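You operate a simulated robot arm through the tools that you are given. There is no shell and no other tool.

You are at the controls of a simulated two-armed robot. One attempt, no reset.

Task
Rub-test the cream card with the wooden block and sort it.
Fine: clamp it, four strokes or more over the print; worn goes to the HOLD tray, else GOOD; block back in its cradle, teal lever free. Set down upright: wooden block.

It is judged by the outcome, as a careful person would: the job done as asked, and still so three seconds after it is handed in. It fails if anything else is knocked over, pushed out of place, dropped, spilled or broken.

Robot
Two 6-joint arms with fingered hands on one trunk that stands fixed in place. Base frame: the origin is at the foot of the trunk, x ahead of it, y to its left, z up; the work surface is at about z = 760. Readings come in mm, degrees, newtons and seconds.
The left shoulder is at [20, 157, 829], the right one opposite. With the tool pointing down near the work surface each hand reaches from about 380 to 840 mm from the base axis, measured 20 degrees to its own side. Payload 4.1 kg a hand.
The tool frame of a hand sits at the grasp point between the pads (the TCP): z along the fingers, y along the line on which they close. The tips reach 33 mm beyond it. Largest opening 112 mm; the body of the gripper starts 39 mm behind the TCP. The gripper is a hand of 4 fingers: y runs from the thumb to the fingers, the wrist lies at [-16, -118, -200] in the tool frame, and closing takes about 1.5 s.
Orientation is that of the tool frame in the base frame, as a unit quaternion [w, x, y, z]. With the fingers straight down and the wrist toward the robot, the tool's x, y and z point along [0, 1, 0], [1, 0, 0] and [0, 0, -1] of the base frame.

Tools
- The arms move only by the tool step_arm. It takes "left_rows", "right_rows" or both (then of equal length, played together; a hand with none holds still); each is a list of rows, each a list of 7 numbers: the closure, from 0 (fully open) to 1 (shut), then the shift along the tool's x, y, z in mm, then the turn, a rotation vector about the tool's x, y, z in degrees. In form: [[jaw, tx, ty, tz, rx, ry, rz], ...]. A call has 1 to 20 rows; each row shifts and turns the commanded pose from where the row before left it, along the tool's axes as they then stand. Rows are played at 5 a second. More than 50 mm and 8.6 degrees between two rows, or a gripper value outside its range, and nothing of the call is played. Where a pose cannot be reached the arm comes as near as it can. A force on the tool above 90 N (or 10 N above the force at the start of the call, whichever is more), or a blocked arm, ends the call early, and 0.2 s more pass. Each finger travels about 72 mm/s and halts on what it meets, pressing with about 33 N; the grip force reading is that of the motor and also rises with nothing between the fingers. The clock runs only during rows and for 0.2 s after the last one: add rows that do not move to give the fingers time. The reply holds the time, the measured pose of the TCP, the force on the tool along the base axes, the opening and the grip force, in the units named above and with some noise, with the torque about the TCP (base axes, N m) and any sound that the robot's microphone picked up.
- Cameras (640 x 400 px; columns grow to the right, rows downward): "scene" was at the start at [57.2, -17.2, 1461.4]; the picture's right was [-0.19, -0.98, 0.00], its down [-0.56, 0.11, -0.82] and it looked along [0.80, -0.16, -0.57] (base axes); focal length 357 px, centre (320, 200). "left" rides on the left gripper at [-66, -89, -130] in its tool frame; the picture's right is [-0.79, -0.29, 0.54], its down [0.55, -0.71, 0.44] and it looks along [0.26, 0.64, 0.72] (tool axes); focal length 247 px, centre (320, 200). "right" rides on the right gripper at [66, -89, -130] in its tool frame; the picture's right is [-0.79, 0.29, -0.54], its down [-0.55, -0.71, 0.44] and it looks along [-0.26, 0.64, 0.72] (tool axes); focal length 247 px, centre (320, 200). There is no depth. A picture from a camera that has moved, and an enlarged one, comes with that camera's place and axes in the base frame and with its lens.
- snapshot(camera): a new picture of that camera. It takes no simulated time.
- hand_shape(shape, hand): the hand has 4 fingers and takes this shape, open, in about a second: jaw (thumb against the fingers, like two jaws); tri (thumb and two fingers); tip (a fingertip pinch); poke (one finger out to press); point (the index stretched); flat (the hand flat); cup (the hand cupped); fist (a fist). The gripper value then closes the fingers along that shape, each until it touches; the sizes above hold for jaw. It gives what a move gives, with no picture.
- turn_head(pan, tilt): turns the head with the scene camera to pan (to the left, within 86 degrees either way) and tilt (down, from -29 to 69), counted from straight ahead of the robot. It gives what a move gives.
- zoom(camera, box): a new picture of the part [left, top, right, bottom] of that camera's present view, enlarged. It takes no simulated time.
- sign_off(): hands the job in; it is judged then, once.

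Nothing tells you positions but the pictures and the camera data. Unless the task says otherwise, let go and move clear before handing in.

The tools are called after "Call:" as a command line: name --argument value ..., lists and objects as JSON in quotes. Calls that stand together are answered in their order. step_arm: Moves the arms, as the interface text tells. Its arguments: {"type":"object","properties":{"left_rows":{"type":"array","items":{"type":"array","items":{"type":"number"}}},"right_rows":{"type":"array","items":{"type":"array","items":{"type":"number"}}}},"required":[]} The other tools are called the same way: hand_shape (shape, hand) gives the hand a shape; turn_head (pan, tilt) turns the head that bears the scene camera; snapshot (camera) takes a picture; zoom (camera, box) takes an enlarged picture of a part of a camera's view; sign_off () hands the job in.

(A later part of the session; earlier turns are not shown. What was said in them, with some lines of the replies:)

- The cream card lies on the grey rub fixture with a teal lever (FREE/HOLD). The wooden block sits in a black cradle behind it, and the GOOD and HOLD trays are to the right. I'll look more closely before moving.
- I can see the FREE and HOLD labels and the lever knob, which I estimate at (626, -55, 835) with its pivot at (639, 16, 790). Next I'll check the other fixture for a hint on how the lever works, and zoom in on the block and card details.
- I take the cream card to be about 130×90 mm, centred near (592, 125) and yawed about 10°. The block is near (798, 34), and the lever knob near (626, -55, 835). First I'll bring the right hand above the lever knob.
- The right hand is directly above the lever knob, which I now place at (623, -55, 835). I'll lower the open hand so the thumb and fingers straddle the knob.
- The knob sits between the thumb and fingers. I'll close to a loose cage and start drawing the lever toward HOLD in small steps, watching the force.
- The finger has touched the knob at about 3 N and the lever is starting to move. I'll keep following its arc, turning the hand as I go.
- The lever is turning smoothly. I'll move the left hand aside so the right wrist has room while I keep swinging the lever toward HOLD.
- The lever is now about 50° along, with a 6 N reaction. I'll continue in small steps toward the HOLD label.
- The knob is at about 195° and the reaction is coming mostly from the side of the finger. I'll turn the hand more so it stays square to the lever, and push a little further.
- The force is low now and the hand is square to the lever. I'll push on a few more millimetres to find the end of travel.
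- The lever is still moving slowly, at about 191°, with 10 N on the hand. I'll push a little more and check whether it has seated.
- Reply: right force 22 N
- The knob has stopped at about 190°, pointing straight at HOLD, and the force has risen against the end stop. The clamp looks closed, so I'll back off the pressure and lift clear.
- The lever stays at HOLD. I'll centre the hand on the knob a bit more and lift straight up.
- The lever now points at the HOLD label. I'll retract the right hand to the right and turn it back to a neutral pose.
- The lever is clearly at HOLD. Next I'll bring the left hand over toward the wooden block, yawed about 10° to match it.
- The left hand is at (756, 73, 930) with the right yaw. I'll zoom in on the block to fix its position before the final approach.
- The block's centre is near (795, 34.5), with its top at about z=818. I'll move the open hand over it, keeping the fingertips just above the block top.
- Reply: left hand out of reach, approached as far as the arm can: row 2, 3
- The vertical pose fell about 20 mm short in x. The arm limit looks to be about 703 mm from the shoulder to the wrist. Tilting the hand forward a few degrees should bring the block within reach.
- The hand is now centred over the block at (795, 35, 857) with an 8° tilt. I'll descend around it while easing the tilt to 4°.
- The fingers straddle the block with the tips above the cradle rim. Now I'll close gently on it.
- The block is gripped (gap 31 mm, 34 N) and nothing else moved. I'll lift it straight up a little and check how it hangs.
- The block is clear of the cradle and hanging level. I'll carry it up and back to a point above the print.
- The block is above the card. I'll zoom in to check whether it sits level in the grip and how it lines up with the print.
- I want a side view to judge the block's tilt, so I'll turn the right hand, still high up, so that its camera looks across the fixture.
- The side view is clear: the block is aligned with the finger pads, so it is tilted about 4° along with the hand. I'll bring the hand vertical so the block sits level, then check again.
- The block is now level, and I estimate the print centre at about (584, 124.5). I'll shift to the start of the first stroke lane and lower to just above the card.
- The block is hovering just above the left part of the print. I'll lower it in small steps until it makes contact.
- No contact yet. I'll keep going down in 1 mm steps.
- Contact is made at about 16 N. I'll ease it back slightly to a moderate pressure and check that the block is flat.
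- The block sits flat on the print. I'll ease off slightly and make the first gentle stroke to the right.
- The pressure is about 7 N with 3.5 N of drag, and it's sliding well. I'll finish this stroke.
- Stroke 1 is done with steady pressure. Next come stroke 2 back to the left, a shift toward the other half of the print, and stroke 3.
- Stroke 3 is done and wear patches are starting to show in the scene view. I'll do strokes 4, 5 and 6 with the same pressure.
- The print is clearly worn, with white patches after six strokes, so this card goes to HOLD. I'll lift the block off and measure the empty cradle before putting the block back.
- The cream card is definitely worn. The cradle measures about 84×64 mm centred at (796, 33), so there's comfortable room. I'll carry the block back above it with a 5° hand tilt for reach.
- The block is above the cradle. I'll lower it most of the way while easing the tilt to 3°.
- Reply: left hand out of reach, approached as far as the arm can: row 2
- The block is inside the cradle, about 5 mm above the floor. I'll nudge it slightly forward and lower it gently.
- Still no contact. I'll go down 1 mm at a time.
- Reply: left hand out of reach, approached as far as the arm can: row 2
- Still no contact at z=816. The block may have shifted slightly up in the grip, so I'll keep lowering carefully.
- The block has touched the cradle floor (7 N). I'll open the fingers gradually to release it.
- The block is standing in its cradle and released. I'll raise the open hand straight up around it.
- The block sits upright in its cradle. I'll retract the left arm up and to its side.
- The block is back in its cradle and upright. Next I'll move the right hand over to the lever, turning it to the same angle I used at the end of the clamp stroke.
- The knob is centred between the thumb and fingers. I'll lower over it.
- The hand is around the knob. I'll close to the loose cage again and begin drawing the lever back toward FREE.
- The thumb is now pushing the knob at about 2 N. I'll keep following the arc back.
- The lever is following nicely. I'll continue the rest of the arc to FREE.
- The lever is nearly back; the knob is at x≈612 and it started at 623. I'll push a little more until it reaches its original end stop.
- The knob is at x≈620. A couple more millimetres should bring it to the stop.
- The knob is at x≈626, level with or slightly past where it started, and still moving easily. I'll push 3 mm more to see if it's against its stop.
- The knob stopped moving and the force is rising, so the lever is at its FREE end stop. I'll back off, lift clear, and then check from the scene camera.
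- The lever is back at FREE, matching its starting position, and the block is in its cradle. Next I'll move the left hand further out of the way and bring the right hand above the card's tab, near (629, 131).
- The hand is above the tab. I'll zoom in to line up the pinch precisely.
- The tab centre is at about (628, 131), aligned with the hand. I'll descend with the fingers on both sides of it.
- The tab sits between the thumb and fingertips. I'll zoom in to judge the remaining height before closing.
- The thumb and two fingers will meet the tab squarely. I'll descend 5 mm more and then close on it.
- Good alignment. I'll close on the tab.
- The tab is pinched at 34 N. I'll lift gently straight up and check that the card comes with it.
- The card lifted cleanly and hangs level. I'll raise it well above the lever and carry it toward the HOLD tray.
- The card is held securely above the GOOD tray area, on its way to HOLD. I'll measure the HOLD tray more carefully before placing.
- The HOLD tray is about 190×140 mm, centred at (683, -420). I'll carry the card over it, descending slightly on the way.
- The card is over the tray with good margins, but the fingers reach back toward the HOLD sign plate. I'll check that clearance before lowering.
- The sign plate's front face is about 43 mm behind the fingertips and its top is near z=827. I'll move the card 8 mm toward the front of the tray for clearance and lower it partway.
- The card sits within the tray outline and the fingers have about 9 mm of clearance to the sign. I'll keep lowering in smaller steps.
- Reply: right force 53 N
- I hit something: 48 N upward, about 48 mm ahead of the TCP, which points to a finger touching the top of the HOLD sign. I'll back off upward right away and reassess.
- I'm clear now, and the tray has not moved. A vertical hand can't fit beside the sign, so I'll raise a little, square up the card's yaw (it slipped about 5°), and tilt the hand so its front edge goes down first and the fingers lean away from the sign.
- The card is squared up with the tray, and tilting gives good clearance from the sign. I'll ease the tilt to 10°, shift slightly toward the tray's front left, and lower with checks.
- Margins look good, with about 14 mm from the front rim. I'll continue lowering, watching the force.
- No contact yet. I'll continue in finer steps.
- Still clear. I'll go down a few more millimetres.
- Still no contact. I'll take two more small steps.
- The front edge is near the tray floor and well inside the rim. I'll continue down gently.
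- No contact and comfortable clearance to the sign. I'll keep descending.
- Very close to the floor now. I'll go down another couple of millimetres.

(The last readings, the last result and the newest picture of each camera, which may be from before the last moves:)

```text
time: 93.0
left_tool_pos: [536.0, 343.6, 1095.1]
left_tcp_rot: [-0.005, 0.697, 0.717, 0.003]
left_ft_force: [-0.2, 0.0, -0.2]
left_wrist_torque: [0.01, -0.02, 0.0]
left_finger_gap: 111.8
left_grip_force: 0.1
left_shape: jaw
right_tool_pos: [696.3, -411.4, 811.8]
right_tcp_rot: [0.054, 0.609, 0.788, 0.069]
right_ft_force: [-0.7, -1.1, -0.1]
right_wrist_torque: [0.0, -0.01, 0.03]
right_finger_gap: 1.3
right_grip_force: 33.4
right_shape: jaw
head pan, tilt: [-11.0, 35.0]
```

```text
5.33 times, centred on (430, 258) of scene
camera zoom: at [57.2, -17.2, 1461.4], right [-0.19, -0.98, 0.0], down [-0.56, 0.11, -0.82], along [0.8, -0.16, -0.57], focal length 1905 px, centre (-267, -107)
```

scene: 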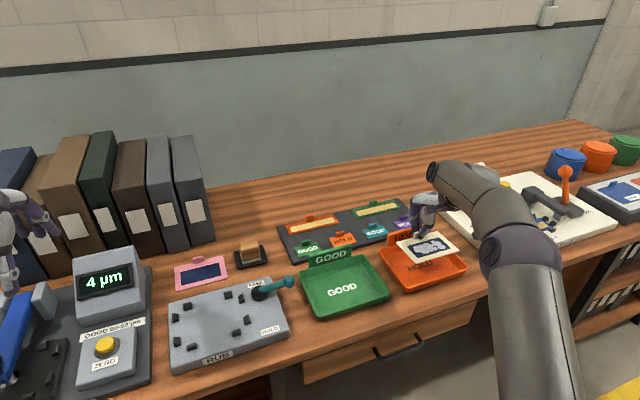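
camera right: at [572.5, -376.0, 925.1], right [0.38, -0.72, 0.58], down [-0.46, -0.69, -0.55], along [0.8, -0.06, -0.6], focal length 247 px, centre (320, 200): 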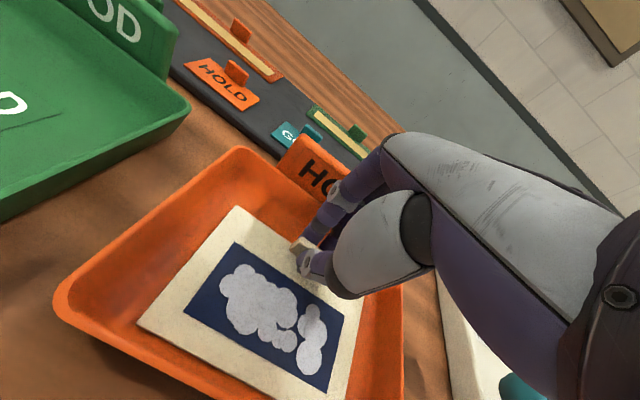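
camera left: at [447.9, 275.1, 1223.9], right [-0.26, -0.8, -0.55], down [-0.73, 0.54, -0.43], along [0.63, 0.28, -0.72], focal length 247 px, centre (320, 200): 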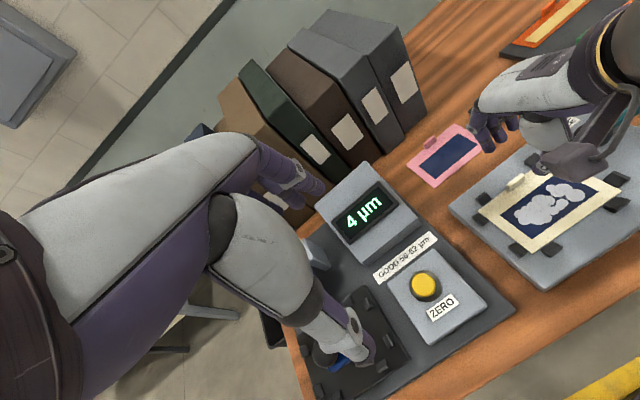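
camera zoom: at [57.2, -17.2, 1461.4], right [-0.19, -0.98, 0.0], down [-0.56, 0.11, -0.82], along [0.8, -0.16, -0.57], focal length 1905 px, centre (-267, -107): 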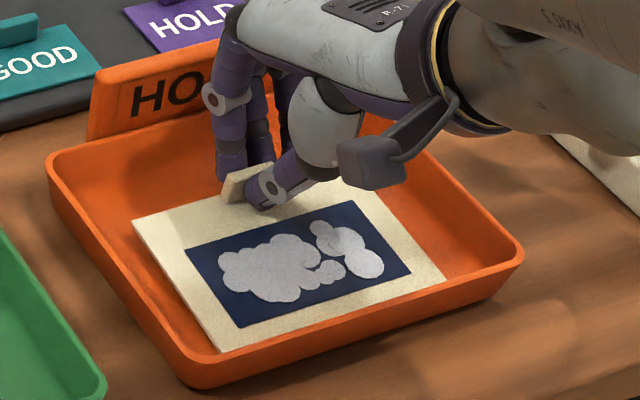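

The scene view suggests the card is actually lying level, having pivoted a bit in the grip, with a few millimetres still to go. I'll continue down gently.

Call:
step_arm --right_rows '[[1, 0, -0.2, 1.2, 0, 0, 0], [1, 0, -0.2, 1.2, 0, 0, 0], [1, 0, 0, 0, 0, 0, 0]]'

Call:
step_arm --right_rows '[[1, 0, -0.2, 1.2, 0, 0, 0], [1, 0, 0, 0, 0, 0, 0]]'

Call:
zoom --camera "scene" --box '[385, 220, 475, 295]'

Call:
zoom --camera "right" --box '[120, 130, 400, 400]'

```text
time: 93.8
left_tool_pos: [536.1, 345.0, 1093.4]
left_tcp_rot: [-0.004, 0.697, 0.717, 0.003]
left_ft_force: [-0.5, -0.5, -0.3]
left_wrist_torque: [-0.01, -0.02, 0.01]
left_finger_gap: 111.7
left_grip_force: 0.1
left_shape: jaw
right_tool_pos: [696.1, -412.0, 810.0]
right_tcp_rot: [0.053, 0.609, 0.788, 0.069]
right_ft_force: [0.2, -1.1, -0.5]
right_wrist_torque: [-0.04, 0.02, -0.02]
right_finger_gap: 1.2
right_grip_force: 33.1
right_shape: jaw
head pan, tilt: [-11.0, 35.0]
```

```text
time: 94.4
left_tool_pos: [535.2, 345.3, 1094.1]
left_tcp_rot: [-0.004, 0.697, 0.717, 0.003]
left_ft_force: [0.9, 0.2, -0.4]
left_wrist_torque: [0.0, 0.02, -0.02]
left_finger_gap: 111.7
left_grip_force: 0.1
left_shape: jaw
right_tool_pos: [695.9, -412.2, 808.4]
right_tcp_rot: [0.053, 0.61, 0.788, 0.069]
right_ft_force: [-0.6, 0.6, 0.0]
right_wrist_torque: [-0.02, 0.04, -0.01]
right_finger_gap: 1.6
right_grip_force: 33.0
right_shape: jaw
head pan, tilt: [-11.0, 35.0]
```

```text
5.33 times, centred on (430, 258) of scene
camera zoom: at [57.2, -17.2, 1461.4], right [-0.19, -0.98, 0.0], down [-0.56, 0.11, -0.82], along [0.8, -0.16, -0.57], focal length 1905 px, centre (-267, -107)
```

zoom: 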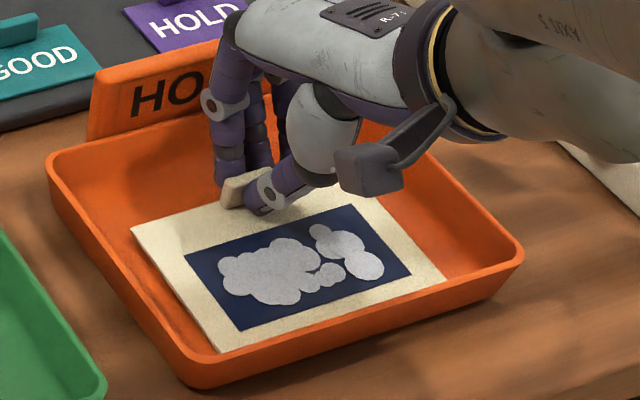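

```text
1.48 times, centred on (260, 265) of right
camera zoom: at [572.5, -375.8, 921.3], right [0.38, -0.72, 0.58], down [-0.46, -0.69, -0.55], along [0.8, -0.06, -0.6], focal length 366 px, centre (409, 104)
```

zoom: 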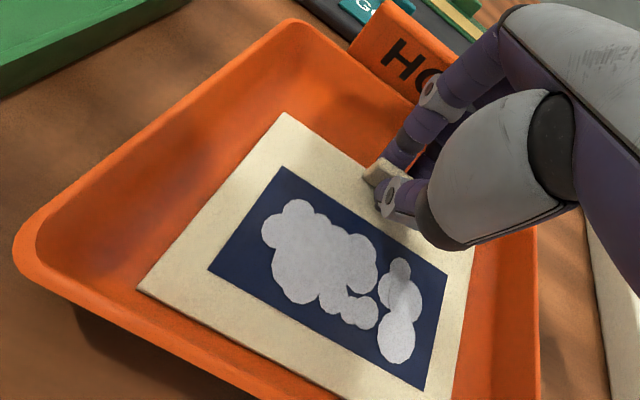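

The card's front edge is resting on the tray floor and the card is essentially flat. I'll release the tab with a small opening, keeping the fingers clear of the sign.

Call:
step_arm --right_rows '[[0.96, 0, 0, 0, 0, 0, 0], [0.93, 0, 0, 0, 0, 0, 0], [0.9, 0, 0, 0, 0, 0, 0], [0.88, 0, 0, 0, 0, 0, 0], [0.88, 0, 0, 0, 0, 0, 0]]'

Call:
zoom --camera "scene" --box '[385, 220, 475, 295]'

Call:
zoom --camera "right" --box '[220, 130, 400, 290]'

```text
time: 95.6
left_tool_pos: [535.1, 345.1, 1094.7]
left_tcp_rot: [-0.004, 0.697, 0.717, 0.004]
left_ft_force: [0.8, -0.2, 0.0]
left_wrist_torque: [0.01, -0.03, 0.02]
left_finger_gap: 111.8
left_grip_force: 0.1
left_shape: jaw
right_tool_pos: [697.0, -412.5, 808.6]
right_tcp_rot: [0.053, 0.609, 0.788, 0.069]
right_ft_force: [0.1, -0.4, 0.7]
right_wrist_torque: [-0.04, -0.04, 0.0]
right_finger_gap: 13.2
right_grip_force: 0.0
right_shape: jaw
head pan, tilt: [-11.0, 35.0]
```

```text
5.33 times, centred on (430, 258) of scene
camera zoom: at [57.2, -17.2, 1461.4], right [-0.19, -0.98, 0.0], down [-0.56, 0.11, -0.82], along [0.8, -0.16, -0.57], focal length 1905 px, centre (-267, -107)
```

zoom: 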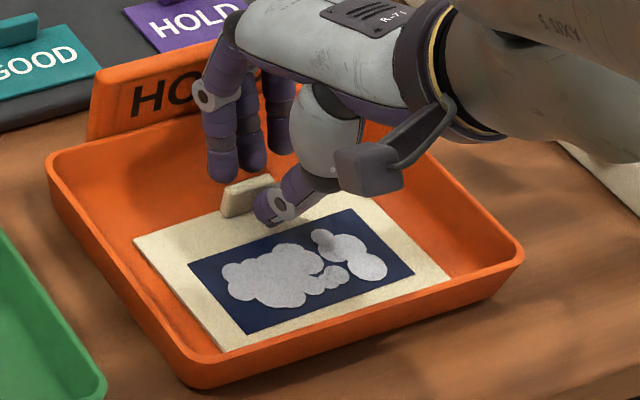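

```text
2.50 times, centred on (310, 210) of right
camera zoom: at [572.5, -375.8, 921.4], right [0.38, -0.72, 0.58], down [-0.46, -0.69, -0.55], along [0.8, -0.06, -0.6], focal length 617 px, centre (345, 175)
```

zoom: 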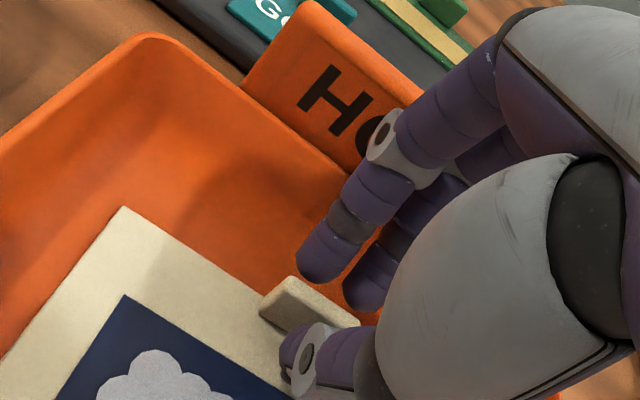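

The card is lying flat in the HOLD tray. I'll withdraw the hand straight up.

Call:
step_arm --right_rows '[[0.88, 0, 0.8, -4.9, 0, 0, 0], [0.88, 0, 0.9, -5.9, 0, 0, 0], [0.88, 0, 1.4, -7.9, 0, 0, 0], [0.88, 0, 1.7, -9.9, 0, 0, 0], [0.88, 0, 1.7, -9.9, 0, 0, 0], [0.88, 0, 0, 0, 0, 0, 0]]'

Call:
zoom --camera "scene" --box '[370, 190, 490, 300]'

Call:
snapshot --camera "right"

```text
time: 97.0
left_tool_pos: [535.8, 344.7, 1093.2]
left_tcp_rot: [-0.004, 0.697, 0.717, 0.003]
left_ft_force: [-0.4, -0.2, -0.2]
left_wrist_torque: [-0.03, -0.01, -0.01]
left_finger_gap: 111.4
left_grip_force: 0.0
left_shape: jaw
right_tool_pos: [694.9, -411.5, 848.7]
right_tcp_rot: [0.053, 0.609, 0.788, 0.069]
right_ft_force: [0.1, 0.4, -0.3]
right_wrist_torque: [0.01, 0.03, -0.01]
right_finger_gap: 13.2
right_grip_force: 0.1
right_shape: jaw
head pan, tilt: [-11.0, 35.0]
```

```text
3.64 times, centred on (430, 245) of scene
camera zoom: at [57.2, -17.3, 1461.4], right [-0.19, -0.98, 0.0], down [-0.56, 0.11, -0.82], along [0.8, -0.16, -0.57], focal length 1299 px, centre (-80, 36)
```

zoom: 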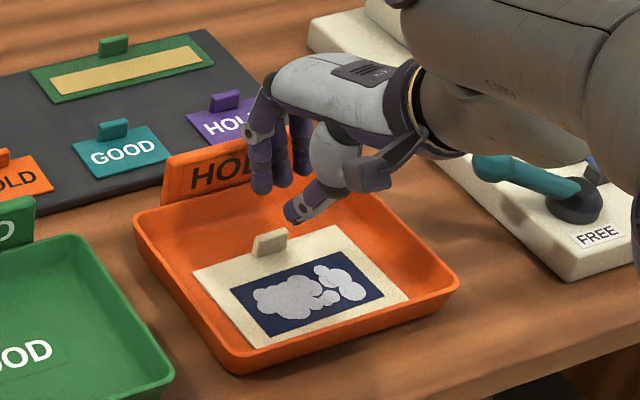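

```text
taken
camera right: at [571.8, -375.8, 960.8], right [0.38, -0.72, 0.58], down [-0.46, -0.69, -0.55], along [0.8, -0.06, -0.6], focal length 247 px, centre (320, 200)
```

right: 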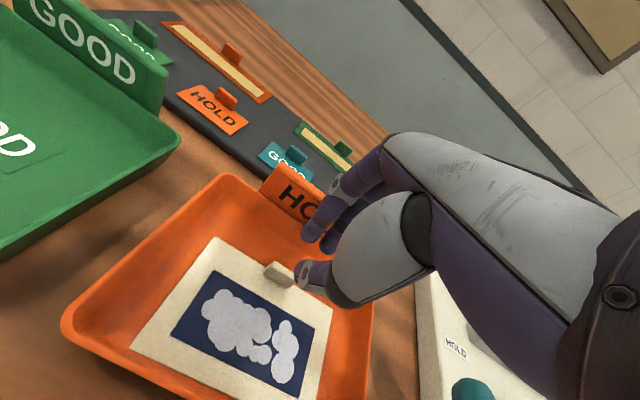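

The card is lying flat in the HOLD tray. I'll retract the right arm fully and then inspect everything.

Call:
step_arm --right_rows '[[0.88, 0, 4, -25, 0, 0, 0], [0.7, 0, 0, -35, 0, 0, 0], [0.5, 0, -10, -35, 2.5, 0, 0], [0.3, 0, -15, -35, 2.5, 0, 1], [0, 10, -20, -35, 2.5, 0, 2], [0, 15, -20, -30, 2.5, 0, 2], [0, 15, -20, -20, 0, 0, 0], [0, 0, 0, 0, 0, 0, 0]]'

Call:
snapshot --camera "scene"

Call:
snapshot --camera "right"

Call:
zoom --camera "scene" --box '[150, 200, 310, 380]'

Call:
zoom --camera "scene" --box '[370, 190, 490, 300]'

```text
time: 98.8
left_tool_pos: [535.7, 344.4, 1094.0]
left_tcp_rot: [-0.005, 0.697, 0.717, 0.004]
left_ft_force: [-0.2, 0.0, -0.5]
left_wrist_torque: [-0.02, 0.0, 0.03]
left_finger_gap: 111.8
left_grip_force: 0.0
left_shape: jaw
right_tool_pos: [585.8, -397.9, 1055.6]
right_tcp_rot: [-0.001, 0.645, 0.764, 0.001]
right_ft_force: [-0.9, 0.1, 0.2]
right_wrist_torque: [0.03, 0.0, 0.01]
right_finger_gap: 111.5
right_grip_force: 0.1
right_shape: jaw
head pan, tilt: [-11.0, 35.0]
```

```text
taken
```

scene: 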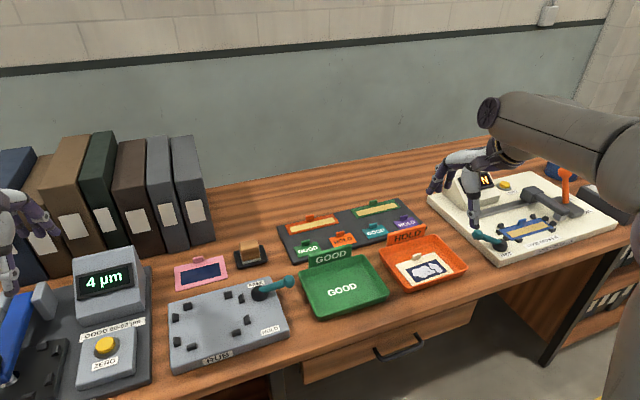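

```text
taken
camera right: at [485.6, -347.1, 1185.6], right [0.42, -0.74, 0.53], down [-0.61, -0.66, -0.44], along [0.68, -0.14, -0.72], focal length 247 px, centre (320, 200)
```

right: 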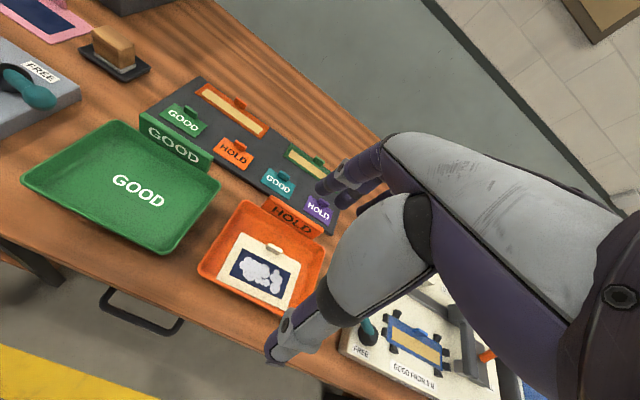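

```text
2.22 times, centred on (230, 290) of scene
camera zoom: at [57.3, -17.3, 1461.4], right [-0.19, -0.98, 0.0], down [-0.56, 0.11, -0.82], along [0.8, -0.16, -0.57], focal length 794 px, centre (520, 0)
```

zoom: 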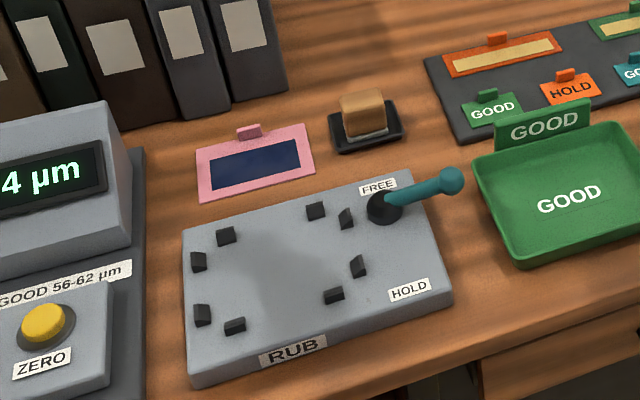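

```text
3.64 times, centred on (430, 245) of scene
camera zoom: at [57.3, -17.3, 1461.4], right [-0.19, -0.98, 0.0], down [-0.56, 0.11, -0.82], along [0.8, -0.16, -0.57], focal length 1299 px, centre (-80, 36)
```

zoom: 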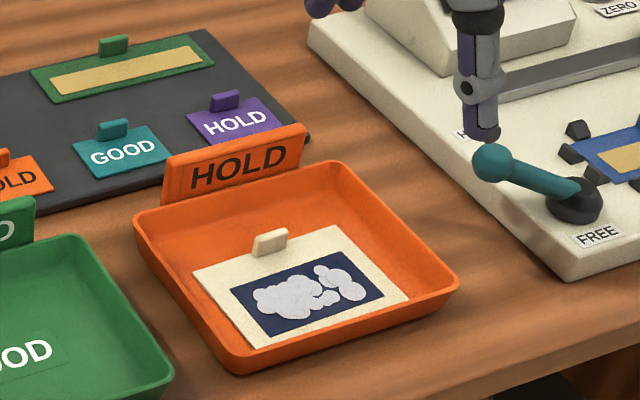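

The card is in the HOLD tray, the tray hasn't moved, and the lever is at FREE. One last check on the block before signing off.

Call:
zoom --camera "scene" --box '[220, 225, 300, 275]'

Call:
zoom --camera "scene" --box '[420, 150, 640, 280]'

```text
8.00 times, centred on (260, 250) of scene
camera zoom: at [57.3, -17.3, 1461.4], right [-0.19, -0.98, 0.0], down [-0.56, 0.11, -0.82], along [0.8, -0.16, -0.57], focal length 2858 px, centre (800, -200)
```

zoom: 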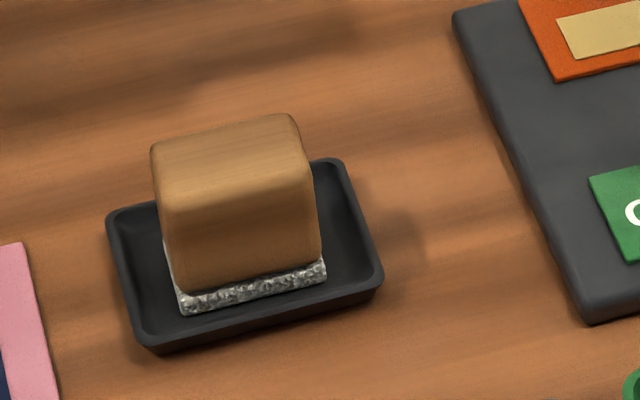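

```text
2.91 times, centred on (530, 215) of scene
camera zoom: at [57.3, -17.3, 1461.4], right [-0.19, -0.98, 0.0], down [-0.56, 0.11, -0.82], along [0.8, -0.16, -0.57], focal length 1039 px, centre (-291, 156)
```

zoom: 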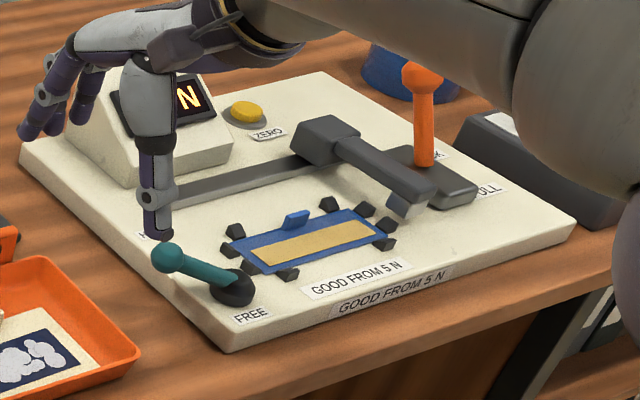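

The block stands upright in its cradle, the lever is at FREE, the worn cream card lies in the HOLD tray, and nothing else has moved. Both hands are empty and clear, so I'm handing in.

Call:
sign_off

```text
The job is handed in.
```

The rub test is done: the cream card's print came out clearly worn, so the card is now in the HOLD tray.

- **Test:** I clamped the card with the teal lever and made six strokes over the print with the wooden block, at about 7 N. White wear patches had started to show by the third stroke.
- **Sorting:** The card lies flat in the HOLD tray.
- **Block:** It is back in its cradle, standing upright.
- **Lever:** It is back at FREE, against its end stop.
- **Contact with the HOLD sign:** While lowering the card, a finger pressed on the top of the HOLD tray's sign with about 48 N. I backed off and came in at an angle instead. The tray did not move, but the card twisted a few degrees in the grip and I straightened it before setting it down. On release, the tab side of the card dropped a few millimetres.

Nothing else was moved or knocked over, and both hands are empty and clear.
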